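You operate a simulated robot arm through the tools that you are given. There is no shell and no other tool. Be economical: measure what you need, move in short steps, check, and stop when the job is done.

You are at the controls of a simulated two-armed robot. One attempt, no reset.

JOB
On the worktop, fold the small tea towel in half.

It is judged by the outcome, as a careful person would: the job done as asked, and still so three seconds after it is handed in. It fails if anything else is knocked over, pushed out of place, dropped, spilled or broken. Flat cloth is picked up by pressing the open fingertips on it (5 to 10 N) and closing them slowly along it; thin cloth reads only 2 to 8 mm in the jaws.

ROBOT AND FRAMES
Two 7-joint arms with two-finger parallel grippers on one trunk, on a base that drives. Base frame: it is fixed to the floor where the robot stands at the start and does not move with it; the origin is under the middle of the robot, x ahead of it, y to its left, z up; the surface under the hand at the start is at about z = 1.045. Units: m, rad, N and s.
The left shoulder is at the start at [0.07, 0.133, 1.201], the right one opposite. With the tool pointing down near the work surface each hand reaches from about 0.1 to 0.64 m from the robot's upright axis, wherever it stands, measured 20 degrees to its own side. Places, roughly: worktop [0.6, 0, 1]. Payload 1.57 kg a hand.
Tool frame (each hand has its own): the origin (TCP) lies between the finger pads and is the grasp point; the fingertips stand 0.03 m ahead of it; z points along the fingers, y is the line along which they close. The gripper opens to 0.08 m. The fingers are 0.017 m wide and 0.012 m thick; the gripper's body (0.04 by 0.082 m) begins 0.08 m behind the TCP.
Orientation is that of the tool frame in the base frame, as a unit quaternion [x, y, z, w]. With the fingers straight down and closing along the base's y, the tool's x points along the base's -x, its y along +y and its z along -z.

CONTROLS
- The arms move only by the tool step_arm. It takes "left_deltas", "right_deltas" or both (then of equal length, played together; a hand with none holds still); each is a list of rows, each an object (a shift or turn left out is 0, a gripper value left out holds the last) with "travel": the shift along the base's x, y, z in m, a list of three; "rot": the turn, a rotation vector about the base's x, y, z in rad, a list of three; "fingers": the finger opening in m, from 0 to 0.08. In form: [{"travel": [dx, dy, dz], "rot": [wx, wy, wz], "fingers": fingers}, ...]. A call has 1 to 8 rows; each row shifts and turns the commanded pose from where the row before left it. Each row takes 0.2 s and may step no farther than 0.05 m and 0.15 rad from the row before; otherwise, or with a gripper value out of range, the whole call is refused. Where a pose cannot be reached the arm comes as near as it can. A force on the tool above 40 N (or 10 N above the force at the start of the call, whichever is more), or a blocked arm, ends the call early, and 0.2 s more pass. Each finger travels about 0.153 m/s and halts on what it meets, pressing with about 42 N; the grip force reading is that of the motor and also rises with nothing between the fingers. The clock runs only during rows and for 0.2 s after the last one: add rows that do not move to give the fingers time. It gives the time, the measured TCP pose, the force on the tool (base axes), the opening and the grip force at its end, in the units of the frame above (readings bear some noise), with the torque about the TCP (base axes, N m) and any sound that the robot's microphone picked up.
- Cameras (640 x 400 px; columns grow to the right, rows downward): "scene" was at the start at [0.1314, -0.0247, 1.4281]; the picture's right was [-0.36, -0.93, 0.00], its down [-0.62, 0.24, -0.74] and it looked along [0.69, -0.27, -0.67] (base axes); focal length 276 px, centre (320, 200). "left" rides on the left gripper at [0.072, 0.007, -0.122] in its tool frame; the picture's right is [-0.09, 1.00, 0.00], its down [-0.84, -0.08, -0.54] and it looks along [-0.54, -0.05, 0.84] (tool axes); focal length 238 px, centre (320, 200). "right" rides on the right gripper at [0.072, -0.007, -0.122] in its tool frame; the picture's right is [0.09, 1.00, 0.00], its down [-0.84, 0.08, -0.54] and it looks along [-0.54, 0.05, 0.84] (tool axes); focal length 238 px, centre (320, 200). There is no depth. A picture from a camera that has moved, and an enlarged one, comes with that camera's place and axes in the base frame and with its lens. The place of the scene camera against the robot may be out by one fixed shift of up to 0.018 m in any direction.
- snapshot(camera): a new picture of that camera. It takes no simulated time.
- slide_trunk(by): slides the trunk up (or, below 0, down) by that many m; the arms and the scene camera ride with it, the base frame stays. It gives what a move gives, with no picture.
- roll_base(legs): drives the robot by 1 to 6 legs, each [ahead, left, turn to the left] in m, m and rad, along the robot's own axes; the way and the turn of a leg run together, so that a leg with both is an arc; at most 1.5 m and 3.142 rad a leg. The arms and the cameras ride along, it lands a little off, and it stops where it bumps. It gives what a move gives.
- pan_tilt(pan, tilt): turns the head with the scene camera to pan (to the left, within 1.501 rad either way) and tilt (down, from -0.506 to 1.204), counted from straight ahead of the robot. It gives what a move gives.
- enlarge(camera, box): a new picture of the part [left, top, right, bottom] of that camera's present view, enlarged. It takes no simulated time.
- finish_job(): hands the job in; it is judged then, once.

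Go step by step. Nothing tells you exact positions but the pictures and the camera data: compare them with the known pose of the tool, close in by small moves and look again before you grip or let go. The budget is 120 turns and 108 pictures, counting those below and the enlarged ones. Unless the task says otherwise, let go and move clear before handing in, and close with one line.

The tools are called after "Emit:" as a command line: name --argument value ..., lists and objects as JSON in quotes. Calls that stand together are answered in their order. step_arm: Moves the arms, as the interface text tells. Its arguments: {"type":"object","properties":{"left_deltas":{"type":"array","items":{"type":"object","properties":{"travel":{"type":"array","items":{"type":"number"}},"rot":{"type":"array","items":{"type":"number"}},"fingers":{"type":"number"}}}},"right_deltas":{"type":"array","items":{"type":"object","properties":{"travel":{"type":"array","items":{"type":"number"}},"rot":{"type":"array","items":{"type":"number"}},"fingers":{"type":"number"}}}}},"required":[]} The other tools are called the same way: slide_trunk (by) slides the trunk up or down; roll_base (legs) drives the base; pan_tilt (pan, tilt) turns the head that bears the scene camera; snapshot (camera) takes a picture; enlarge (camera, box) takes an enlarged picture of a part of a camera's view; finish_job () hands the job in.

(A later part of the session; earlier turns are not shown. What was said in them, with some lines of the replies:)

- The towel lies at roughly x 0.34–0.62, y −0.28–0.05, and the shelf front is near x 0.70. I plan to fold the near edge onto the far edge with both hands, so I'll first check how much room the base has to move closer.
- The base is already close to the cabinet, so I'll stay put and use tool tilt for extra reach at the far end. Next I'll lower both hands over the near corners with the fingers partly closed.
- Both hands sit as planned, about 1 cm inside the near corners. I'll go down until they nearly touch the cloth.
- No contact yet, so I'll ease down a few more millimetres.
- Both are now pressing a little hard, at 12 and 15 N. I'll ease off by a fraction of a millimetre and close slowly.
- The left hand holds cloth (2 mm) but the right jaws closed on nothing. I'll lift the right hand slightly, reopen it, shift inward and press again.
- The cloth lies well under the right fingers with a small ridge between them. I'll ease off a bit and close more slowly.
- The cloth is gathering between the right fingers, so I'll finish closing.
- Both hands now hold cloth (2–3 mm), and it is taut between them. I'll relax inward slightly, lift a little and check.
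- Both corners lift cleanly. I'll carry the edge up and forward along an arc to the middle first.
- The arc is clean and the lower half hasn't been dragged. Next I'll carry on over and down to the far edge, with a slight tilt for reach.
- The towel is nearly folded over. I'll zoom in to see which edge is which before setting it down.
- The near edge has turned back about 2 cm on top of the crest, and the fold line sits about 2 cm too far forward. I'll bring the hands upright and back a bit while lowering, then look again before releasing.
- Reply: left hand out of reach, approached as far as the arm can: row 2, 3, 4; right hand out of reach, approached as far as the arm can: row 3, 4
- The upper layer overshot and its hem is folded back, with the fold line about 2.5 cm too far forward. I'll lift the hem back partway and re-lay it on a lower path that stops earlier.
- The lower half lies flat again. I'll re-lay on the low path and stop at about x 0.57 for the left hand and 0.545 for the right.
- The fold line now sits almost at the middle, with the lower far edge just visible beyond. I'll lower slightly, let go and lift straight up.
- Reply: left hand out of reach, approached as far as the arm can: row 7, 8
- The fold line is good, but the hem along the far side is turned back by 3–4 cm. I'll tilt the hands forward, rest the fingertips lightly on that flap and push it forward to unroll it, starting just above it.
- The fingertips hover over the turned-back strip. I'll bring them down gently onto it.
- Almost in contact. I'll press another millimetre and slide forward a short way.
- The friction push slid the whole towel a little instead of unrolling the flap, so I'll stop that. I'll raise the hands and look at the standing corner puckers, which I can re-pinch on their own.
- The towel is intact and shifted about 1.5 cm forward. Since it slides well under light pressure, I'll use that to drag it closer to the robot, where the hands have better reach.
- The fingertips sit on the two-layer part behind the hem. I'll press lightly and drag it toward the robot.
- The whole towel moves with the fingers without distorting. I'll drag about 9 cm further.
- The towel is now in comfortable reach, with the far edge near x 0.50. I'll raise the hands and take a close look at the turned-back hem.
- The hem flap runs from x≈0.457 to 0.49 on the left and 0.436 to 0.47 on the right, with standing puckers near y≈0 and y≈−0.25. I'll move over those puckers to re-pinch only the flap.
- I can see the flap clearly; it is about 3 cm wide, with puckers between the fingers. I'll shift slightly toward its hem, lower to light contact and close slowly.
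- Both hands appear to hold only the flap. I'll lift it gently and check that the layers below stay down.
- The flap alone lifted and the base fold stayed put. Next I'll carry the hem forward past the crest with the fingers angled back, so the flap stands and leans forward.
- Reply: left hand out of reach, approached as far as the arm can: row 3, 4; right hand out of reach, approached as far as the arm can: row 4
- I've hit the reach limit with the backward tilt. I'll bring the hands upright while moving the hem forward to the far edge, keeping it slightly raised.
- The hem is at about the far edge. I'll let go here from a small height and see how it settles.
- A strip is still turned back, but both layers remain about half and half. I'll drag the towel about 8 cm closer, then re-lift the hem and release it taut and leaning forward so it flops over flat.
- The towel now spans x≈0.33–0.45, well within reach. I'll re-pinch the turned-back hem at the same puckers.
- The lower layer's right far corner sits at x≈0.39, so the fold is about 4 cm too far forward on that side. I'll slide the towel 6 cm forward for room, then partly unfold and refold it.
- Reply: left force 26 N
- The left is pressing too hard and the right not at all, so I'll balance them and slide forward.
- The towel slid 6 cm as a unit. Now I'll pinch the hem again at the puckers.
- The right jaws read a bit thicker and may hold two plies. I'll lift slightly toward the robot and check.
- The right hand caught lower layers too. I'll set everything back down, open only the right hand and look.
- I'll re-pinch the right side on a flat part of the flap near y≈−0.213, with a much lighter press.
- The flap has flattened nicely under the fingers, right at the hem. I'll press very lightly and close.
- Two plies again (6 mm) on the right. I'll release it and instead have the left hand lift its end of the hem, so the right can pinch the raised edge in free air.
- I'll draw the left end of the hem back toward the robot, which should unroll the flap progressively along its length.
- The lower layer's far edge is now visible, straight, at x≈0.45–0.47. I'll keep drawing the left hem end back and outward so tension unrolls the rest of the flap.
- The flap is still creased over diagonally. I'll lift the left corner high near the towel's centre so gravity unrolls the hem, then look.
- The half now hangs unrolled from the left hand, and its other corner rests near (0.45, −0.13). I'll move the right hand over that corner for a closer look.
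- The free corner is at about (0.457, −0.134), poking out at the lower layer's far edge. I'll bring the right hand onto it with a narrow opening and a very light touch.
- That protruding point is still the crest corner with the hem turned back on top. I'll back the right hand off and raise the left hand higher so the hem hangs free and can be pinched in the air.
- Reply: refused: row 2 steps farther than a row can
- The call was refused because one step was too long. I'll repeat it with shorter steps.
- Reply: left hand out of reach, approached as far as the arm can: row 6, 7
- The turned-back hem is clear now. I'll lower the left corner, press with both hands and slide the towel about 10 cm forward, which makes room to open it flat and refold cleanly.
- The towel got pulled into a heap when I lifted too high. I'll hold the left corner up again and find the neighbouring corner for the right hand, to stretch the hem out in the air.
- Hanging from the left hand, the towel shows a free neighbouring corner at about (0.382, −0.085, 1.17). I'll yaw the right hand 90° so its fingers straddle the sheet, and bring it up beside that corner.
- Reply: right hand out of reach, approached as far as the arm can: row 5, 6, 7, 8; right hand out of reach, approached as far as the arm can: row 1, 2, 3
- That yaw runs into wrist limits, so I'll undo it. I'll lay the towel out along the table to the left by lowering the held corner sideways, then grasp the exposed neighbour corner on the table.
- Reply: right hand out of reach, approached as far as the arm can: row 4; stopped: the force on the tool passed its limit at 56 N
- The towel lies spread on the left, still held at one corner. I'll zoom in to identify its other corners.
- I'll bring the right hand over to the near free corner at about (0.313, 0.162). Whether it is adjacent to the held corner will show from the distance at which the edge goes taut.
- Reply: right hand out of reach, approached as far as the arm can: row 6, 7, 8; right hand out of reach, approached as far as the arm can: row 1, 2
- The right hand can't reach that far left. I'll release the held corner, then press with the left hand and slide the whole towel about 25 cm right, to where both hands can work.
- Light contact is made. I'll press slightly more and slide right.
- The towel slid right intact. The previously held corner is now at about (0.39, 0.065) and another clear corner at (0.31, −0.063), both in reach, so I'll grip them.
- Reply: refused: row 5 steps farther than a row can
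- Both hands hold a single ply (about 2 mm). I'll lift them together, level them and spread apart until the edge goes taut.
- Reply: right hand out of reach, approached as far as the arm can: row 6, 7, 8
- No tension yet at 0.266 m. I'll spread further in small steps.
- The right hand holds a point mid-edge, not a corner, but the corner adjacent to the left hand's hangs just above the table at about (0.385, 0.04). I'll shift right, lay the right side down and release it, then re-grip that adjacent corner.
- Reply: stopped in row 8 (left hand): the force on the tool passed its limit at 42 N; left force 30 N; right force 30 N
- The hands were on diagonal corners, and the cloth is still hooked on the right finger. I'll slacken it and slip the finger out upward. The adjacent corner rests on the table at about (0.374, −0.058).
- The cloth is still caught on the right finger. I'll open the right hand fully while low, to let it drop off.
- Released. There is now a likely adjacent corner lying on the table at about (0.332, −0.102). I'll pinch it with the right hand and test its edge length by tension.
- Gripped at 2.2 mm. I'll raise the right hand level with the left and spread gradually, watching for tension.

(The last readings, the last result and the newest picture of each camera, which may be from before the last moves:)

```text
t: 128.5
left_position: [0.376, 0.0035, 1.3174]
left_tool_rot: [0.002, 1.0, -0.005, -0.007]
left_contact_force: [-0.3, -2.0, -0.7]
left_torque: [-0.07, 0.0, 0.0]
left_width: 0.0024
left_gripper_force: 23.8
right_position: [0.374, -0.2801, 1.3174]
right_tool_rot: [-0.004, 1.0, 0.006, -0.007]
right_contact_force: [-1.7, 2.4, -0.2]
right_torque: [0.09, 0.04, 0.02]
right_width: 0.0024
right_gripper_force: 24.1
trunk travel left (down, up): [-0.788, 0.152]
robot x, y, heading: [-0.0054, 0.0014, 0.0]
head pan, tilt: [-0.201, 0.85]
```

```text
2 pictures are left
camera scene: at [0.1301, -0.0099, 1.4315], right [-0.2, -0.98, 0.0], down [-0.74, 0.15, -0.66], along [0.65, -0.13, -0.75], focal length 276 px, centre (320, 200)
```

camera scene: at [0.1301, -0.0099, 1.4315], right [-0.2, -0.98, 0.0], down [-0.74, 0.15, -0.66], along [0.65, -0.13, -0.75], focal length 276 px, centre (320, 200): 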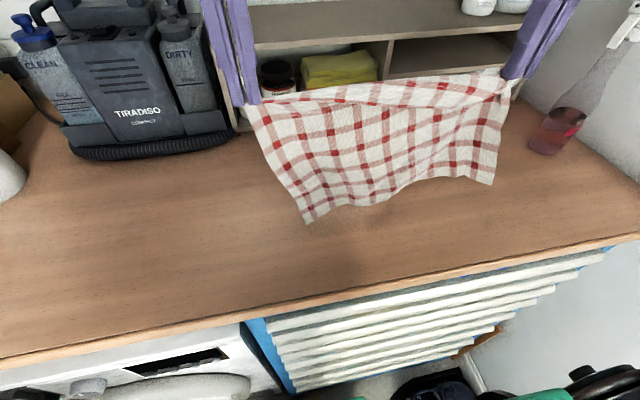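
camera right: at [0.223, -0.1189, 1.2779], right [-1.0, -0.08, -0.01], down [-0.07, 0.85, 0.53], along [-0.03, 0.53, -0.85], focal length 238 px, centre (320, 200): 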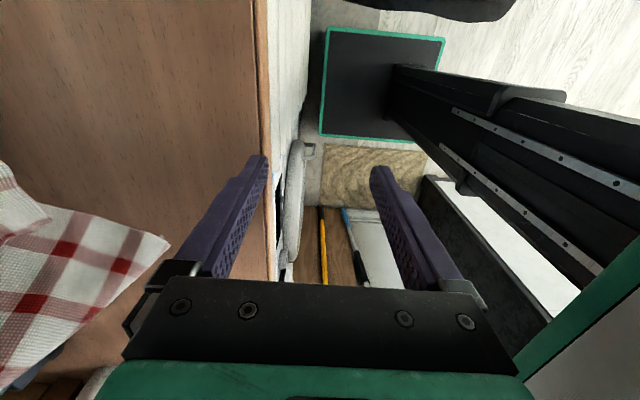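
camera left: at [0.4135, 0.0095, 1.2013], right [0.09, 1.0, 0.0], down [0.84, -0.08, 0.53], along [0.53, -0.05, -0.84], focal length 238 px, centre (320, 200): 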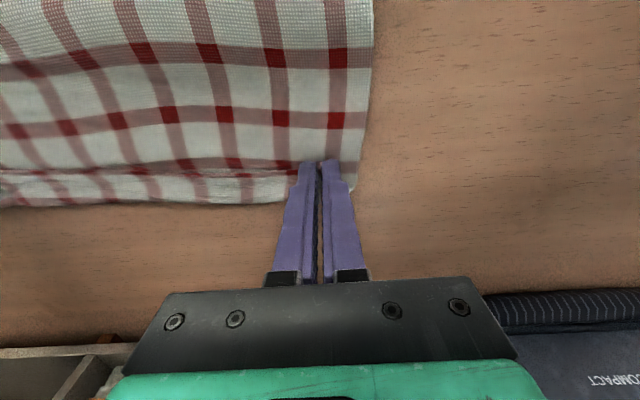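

The towel now hangs cleanly between the hands with its top edge taut. Next I'll lower it so the bottom edge lands near the robot, lay the lower half going forward, then bring the top edge back over it.

Emit:
step_arm --left_deltas '[{"travel": [-0.012, 0, 0.005]}, {"travel": [-0.012, 0, 0.005]}, {"travel": [-0.012, 0, 0.005]}, {"travel": [-0.012, 0, 0]}, {}, {}, {"travel": [0.004, 0, -0.012]}, {"travel": [0.008, 0, -0.013]}]' --right_deltas '[{"travel": [-0.012, 0.002, -0.005]}, {"travel": [-0.012, 0.001, -0.005]}, {"travel": [-0.012, 0, -0.005]}, {"travel": [-0.012, 0, -0.003]}, {}, {}, {"travel": [0.004, 0, -0.012]}, {"travel": [0.008, 0, -0.013]}]'

Emit:
step_arm --left_deltas '[{"travel": [0.014, 0, -0.015]}, {"travel": [0.015, 0, -0.015]}, {"travel": [0.016, 0, -0.015]}, {"travel": [0.016, 0, -0.015]}, {"travel": [0.016, 0, -0.015]}, {"travel": [0.016, 0, -0.015]}, {"travel": [0.016, 0, -0.013]}, {"travel": [0.014, 0, -0.01]}]' --right_deltas '[{"travel": [0.014, 0, -0.014]}, {"travel": [0.015, 0, -0.013]}, {"travel": [0.016, 0, -0.013]}, {"travel": [0.016, 0, -0.013]}, {"travel": [0.016, 0, -0.012]}, {"travel": [0.016, 0, -0.012]}, {"travel": [0.016, 0, -0.01]}, {"travel": [0.014, 0, -0.01]}]'

```text
t: 130.3
left_position: [0.3415, 0.0026, 1.3068]
left_tool_rot: [0.002, 1.0, -0.004, -0.007]
left_contact_force: [-0.4, -2.2, -0.2]
left_torque: [-0.04, 0.02, 0.0]
left_width: 0.0023
left_gripper_force: 23.7
right_position: [0.3397, -0.2783, 1.2734]
right_tool_rot: [-0.005, 1.0, 0.006, -0.007]
right_contact_force: [0.5, 1.9, 0.3]
right_torque: [0.07, -0.01, 0.01]
right_width: 0.0025
right_gripper_force: 23.8
trunk travel left (down, up): [-0.788, 0.152]
robot x, y, heading: [-0.0009, 0.0038, -0.001]
head pan, tilt: [-0.201, 0.85]
```

```text
t: 132.1
left_position: [0.4647, 0.0048, 1.1931]
left_tool_rot: [0.002, 1.0, -0.005, -0.007]
left_contact_force: [0.4, -1.2, 0.2]
left_torque: [-0.05, -0.04, 0.01]
left_width: 0.0023
left_gripper_force: 23.6
right_position: [0.4624, -0.2765, 1.1757]
right_tool_rot: [-0.005, 1.0, 0.006, -0.007]
right_contact_force: [0.3, 1.1, 0.2]
right_torque: [0.06, 0.03, -0.03]
right_width: 0.0024
right_gripper_force: 24.0
trunk travel left (down, up): [-0.788, 0.152]
robot x, y, heading: [-0.0025, -0.0006, -0.005]
head pan, tilt: [-0.201, 0.85]
```

Emit:
snapshot --camera "scene"

```text
1 pictures are left
camera scene: at [0.1322, -0.0102, 1.4314], right [-0.2, -0.98, 0.0], down [-0.74, 0.15, -0.66], along [0.65, -0.13, -0.75], focal length 276 px, centre (320, 200)
```

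scene: 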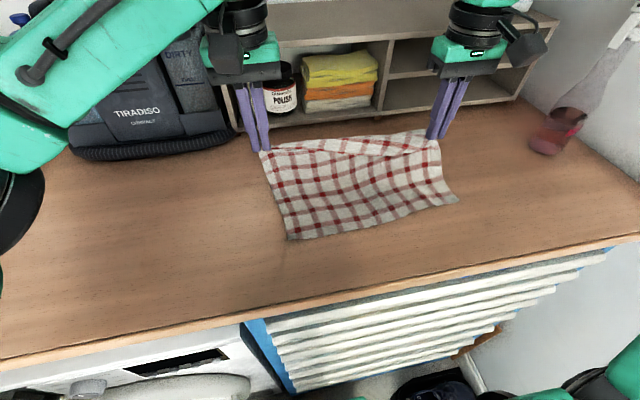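

The bottom edge lies straight at x≈0.38–0.40. I'll carry the top edge forward to form the fold near x 0.52, then bring it back down onto the bottom edge.

Emit:
step_arm --left_deltas '[{"travel": [0.015, -0.007, -0.001]}, {"travel": [0.015, -0.007, -0.001]}, {"travel": [0.015, -0.007, -0.002]}, {"travel": [0.013, -0.006, -0.003]}, {}]' --right_deltas '[{"travel": [0.018, -0.004, 0]}, {"travel": [0.018, -0.004, 0]}, {"travel": [0.018, -0.004, 0]}, {"travel": [0.016, -0.003, -0.002]}, {}]'

Emit:
step_arm --left_deltas '[{"travel": [-0.012, 0, 0]}, {"travel": [-0.016, 0, -0.005]}, {"travel": [-0.017, 0, -0.01]}, {"travel": [-0.018, 0, -0.013]}, {"travel": [-0.018, 0, -0.016]}, {"travel": [-0.018, 0, -0.018]}, {"travel": [-0.017, 0, -0.02]}, {"travel": [-0.016, 0, -0.016]}]' --right_deltas '[{"travel": [-0.01, 0, 0]}, {"travel": [-0.012, 0, -0.004]}, {"travel": [-0.013, 0, -0.009]}, {"travel": [-0.013, 0, -0.012]}, {"travel": [-0.013, 0, -0.015]}, {"travel": [-0.013, 0, -0.017]}, {"travel": [-0.013, 0, -0.018]}, {"travel": [-0.012, 0, -0.014]}]'

```text
t: 133.3
left_position: [0.5211, -0.0224, 1.1871]
left_tool_rot: [0.002, 1.0, -0.003, -0.006]
left_contact_force: [0.5, -0.3, 0.2]
left_torque: [0.01, 0.01, 0.02]
left_width: 0.0021
left_gripper_force: 24.2
right_position: [0.5131, -0.2842, 1.173]
right_tool_rot: [-0.003, 1.0, 0.007, -0.005]
right_contact_force: [1.0, -0.1, 0.1]
right_torque: [0.05, -0.01, -0.02]
right_width: 0.0024
right_gripper_force: 24.1
right hand out of reach, approached as far as the arm can: row 3, 4
trunk travel left (down, up): [-0.788, 0.152]
robot x, y, heading: [0.0009, 0.0002, 0.005]
head pan, tilt: [-0.201, 0.85]
```

```text
t: 135.1
left_position: [0.3877, -0.0236, 1.0889]
left_tool_rot: [0.0, 1.0, -0.004, -0.005]
left_contact_force: [0.2, -1.4, 0.7]
left_torque: [0.0, 0.0, 0.03]
left_width: 0.0021
left_gripper_force: 24.4
right_position: [0.4146, -0.2848, 1.0867]
right_tool_rot: [-0.005, 1.0, 0.006, -0.005]
right_contact_force: [0.1, 0.2, -0.1]
right_torque: [-0.02, 0.01, 0.03]
right_width: 0.0023
right_gripper_force: 23.9
trunk travel left (down, up): [-0.788, 0.152]
robot x, y, heading: [0.0035, 0.0009, -0.0]
head pan, tilt: [-0.201, 0.85]
```

The top edge is back over the bottom edge with no tension. I'll lower slightly, release and lift straight up.

Emit:
step_arm --left_deltas '[{"travel": [-0.003, 0, -0.005]}, {}, {"fingers": 0.015}, {"fingers": 0.035}, {}, {"travel": [0, 0, 0.02]}, {"travel": [0, 0, 0.03]}, {"travel": [0, 0, 0.04]}]' --right_deltas '[{"travel": [0, 0, -0.003]}, {}, {"fingers": 0.015}, {"fingers": 0.035}, {}, {"travel": [0, 0, 0.02]}, {"travel": [0, 0, 0.03]}, {"travel": [0, 0, 0.04]}]'

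Emit:
step_arm --left_deltas '[{"travel": [-0.02, 0.04, 0.02]}, {"travel": [-0.02, 0.04, 0.02]}, {"travel": [0, 0.04, 0.02]}, {"travel": [0, 0.04, 0]}, {}]' --right_deltas '[{"travel": [-0.02, -0.04, 0.02]}, {"travel": [-0.02, -0.04, 0.02]}, {"travel": [0, -0.03, 0.02]}, {}, {}]'

Emit:
snapshot --camera "scene"

```text
t: 136.9
left_position: [0.3845, -0.0227, 1.1732]
left_tool_rot: [0.001, 1.0, -0.005, -0.007]
left_contact_force: [-0.1, 0.4, -0.6]
left_torque: [-0.01, 0.0, -0.01]
left_width: 0.0352
left_gripper_force: 0.1
right_position: [0.415, -0.2838, 1.1703]
right_tool_rot: [-0.005, 1.0, 0.006, -0.006]
right_contact_force: [0.4, -0.2, 0.1]
right_torque: [0.02, -0.02, 0.0]
right_width: 0.0352
right_gripper_force: 0.0
trunk travel left (down, up): [-0.788, 0.152]
robot x, y, heading: [-0.001, 0.0007, 0.006]
head pan, tilt: [-0.201, 0.85]
```

```text
t: 138.1
left_position: [0.345, 0.135, 1.2339]
left_tool_rot: [0.002, 1.0, -0.004, -0.006]
left_contact_force: [0.3, 0.7, -0.9]
left_torque: [0.02, 0.01, -0.04]
left_width: 0.035
left_gripper_force: 0.2
right_position: [0.3678, -0.363, 1.2172]
right_tool_rot: [-0.003, 1.0, 0.007, -0.005]
right_contact_force: [0.2, 0.2, -0.4]
right_torque: [0.01, -0.01, -0.02]
right_width: 0.0351
right_gripper_force: 0.0
right hand out of reach, approached as far as the arm can: row 3
trunk travel left (down, up): [-0.788, 0.152]
robot x, y, heading: [0.0004, -0.0009, 0.003]
head pan, tilt: [-0.201, 0.85]
```

```text
0 pictures are left
camera scene: at [0.1301, -0.0117, 1.4315], right [-0.2, -0.98, 0.0], down [-0.74, 0.15, -0.66], along [0.65, -0.13, -0.75], focal length 276 px, centre (320, 200)
```

scene: 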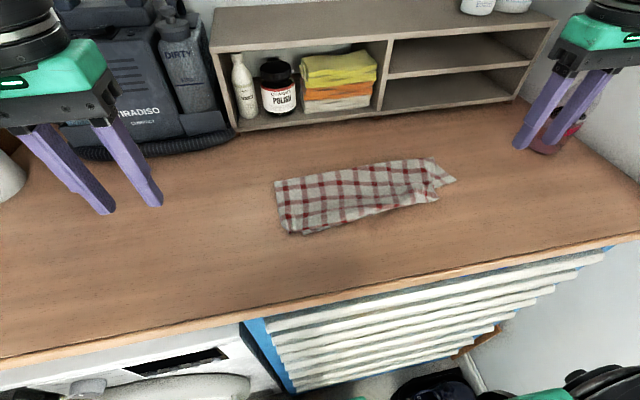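

The towel lies as a strip about half its original depth, doubled over, with its edges roughly lined up and a slight irregularity at the right end. Both hands are clear and nothing else looks disturbed, so I'll hand it in.

Emit:
finish_job

```text
The job is handed in.
```

I folded the tea towel in half on the worktop, though not perfectly: the right end is slightly uneven where one corner is probably tucked in by a few centimetres. It also now lies nearer the front edge of the worktop than where it started.
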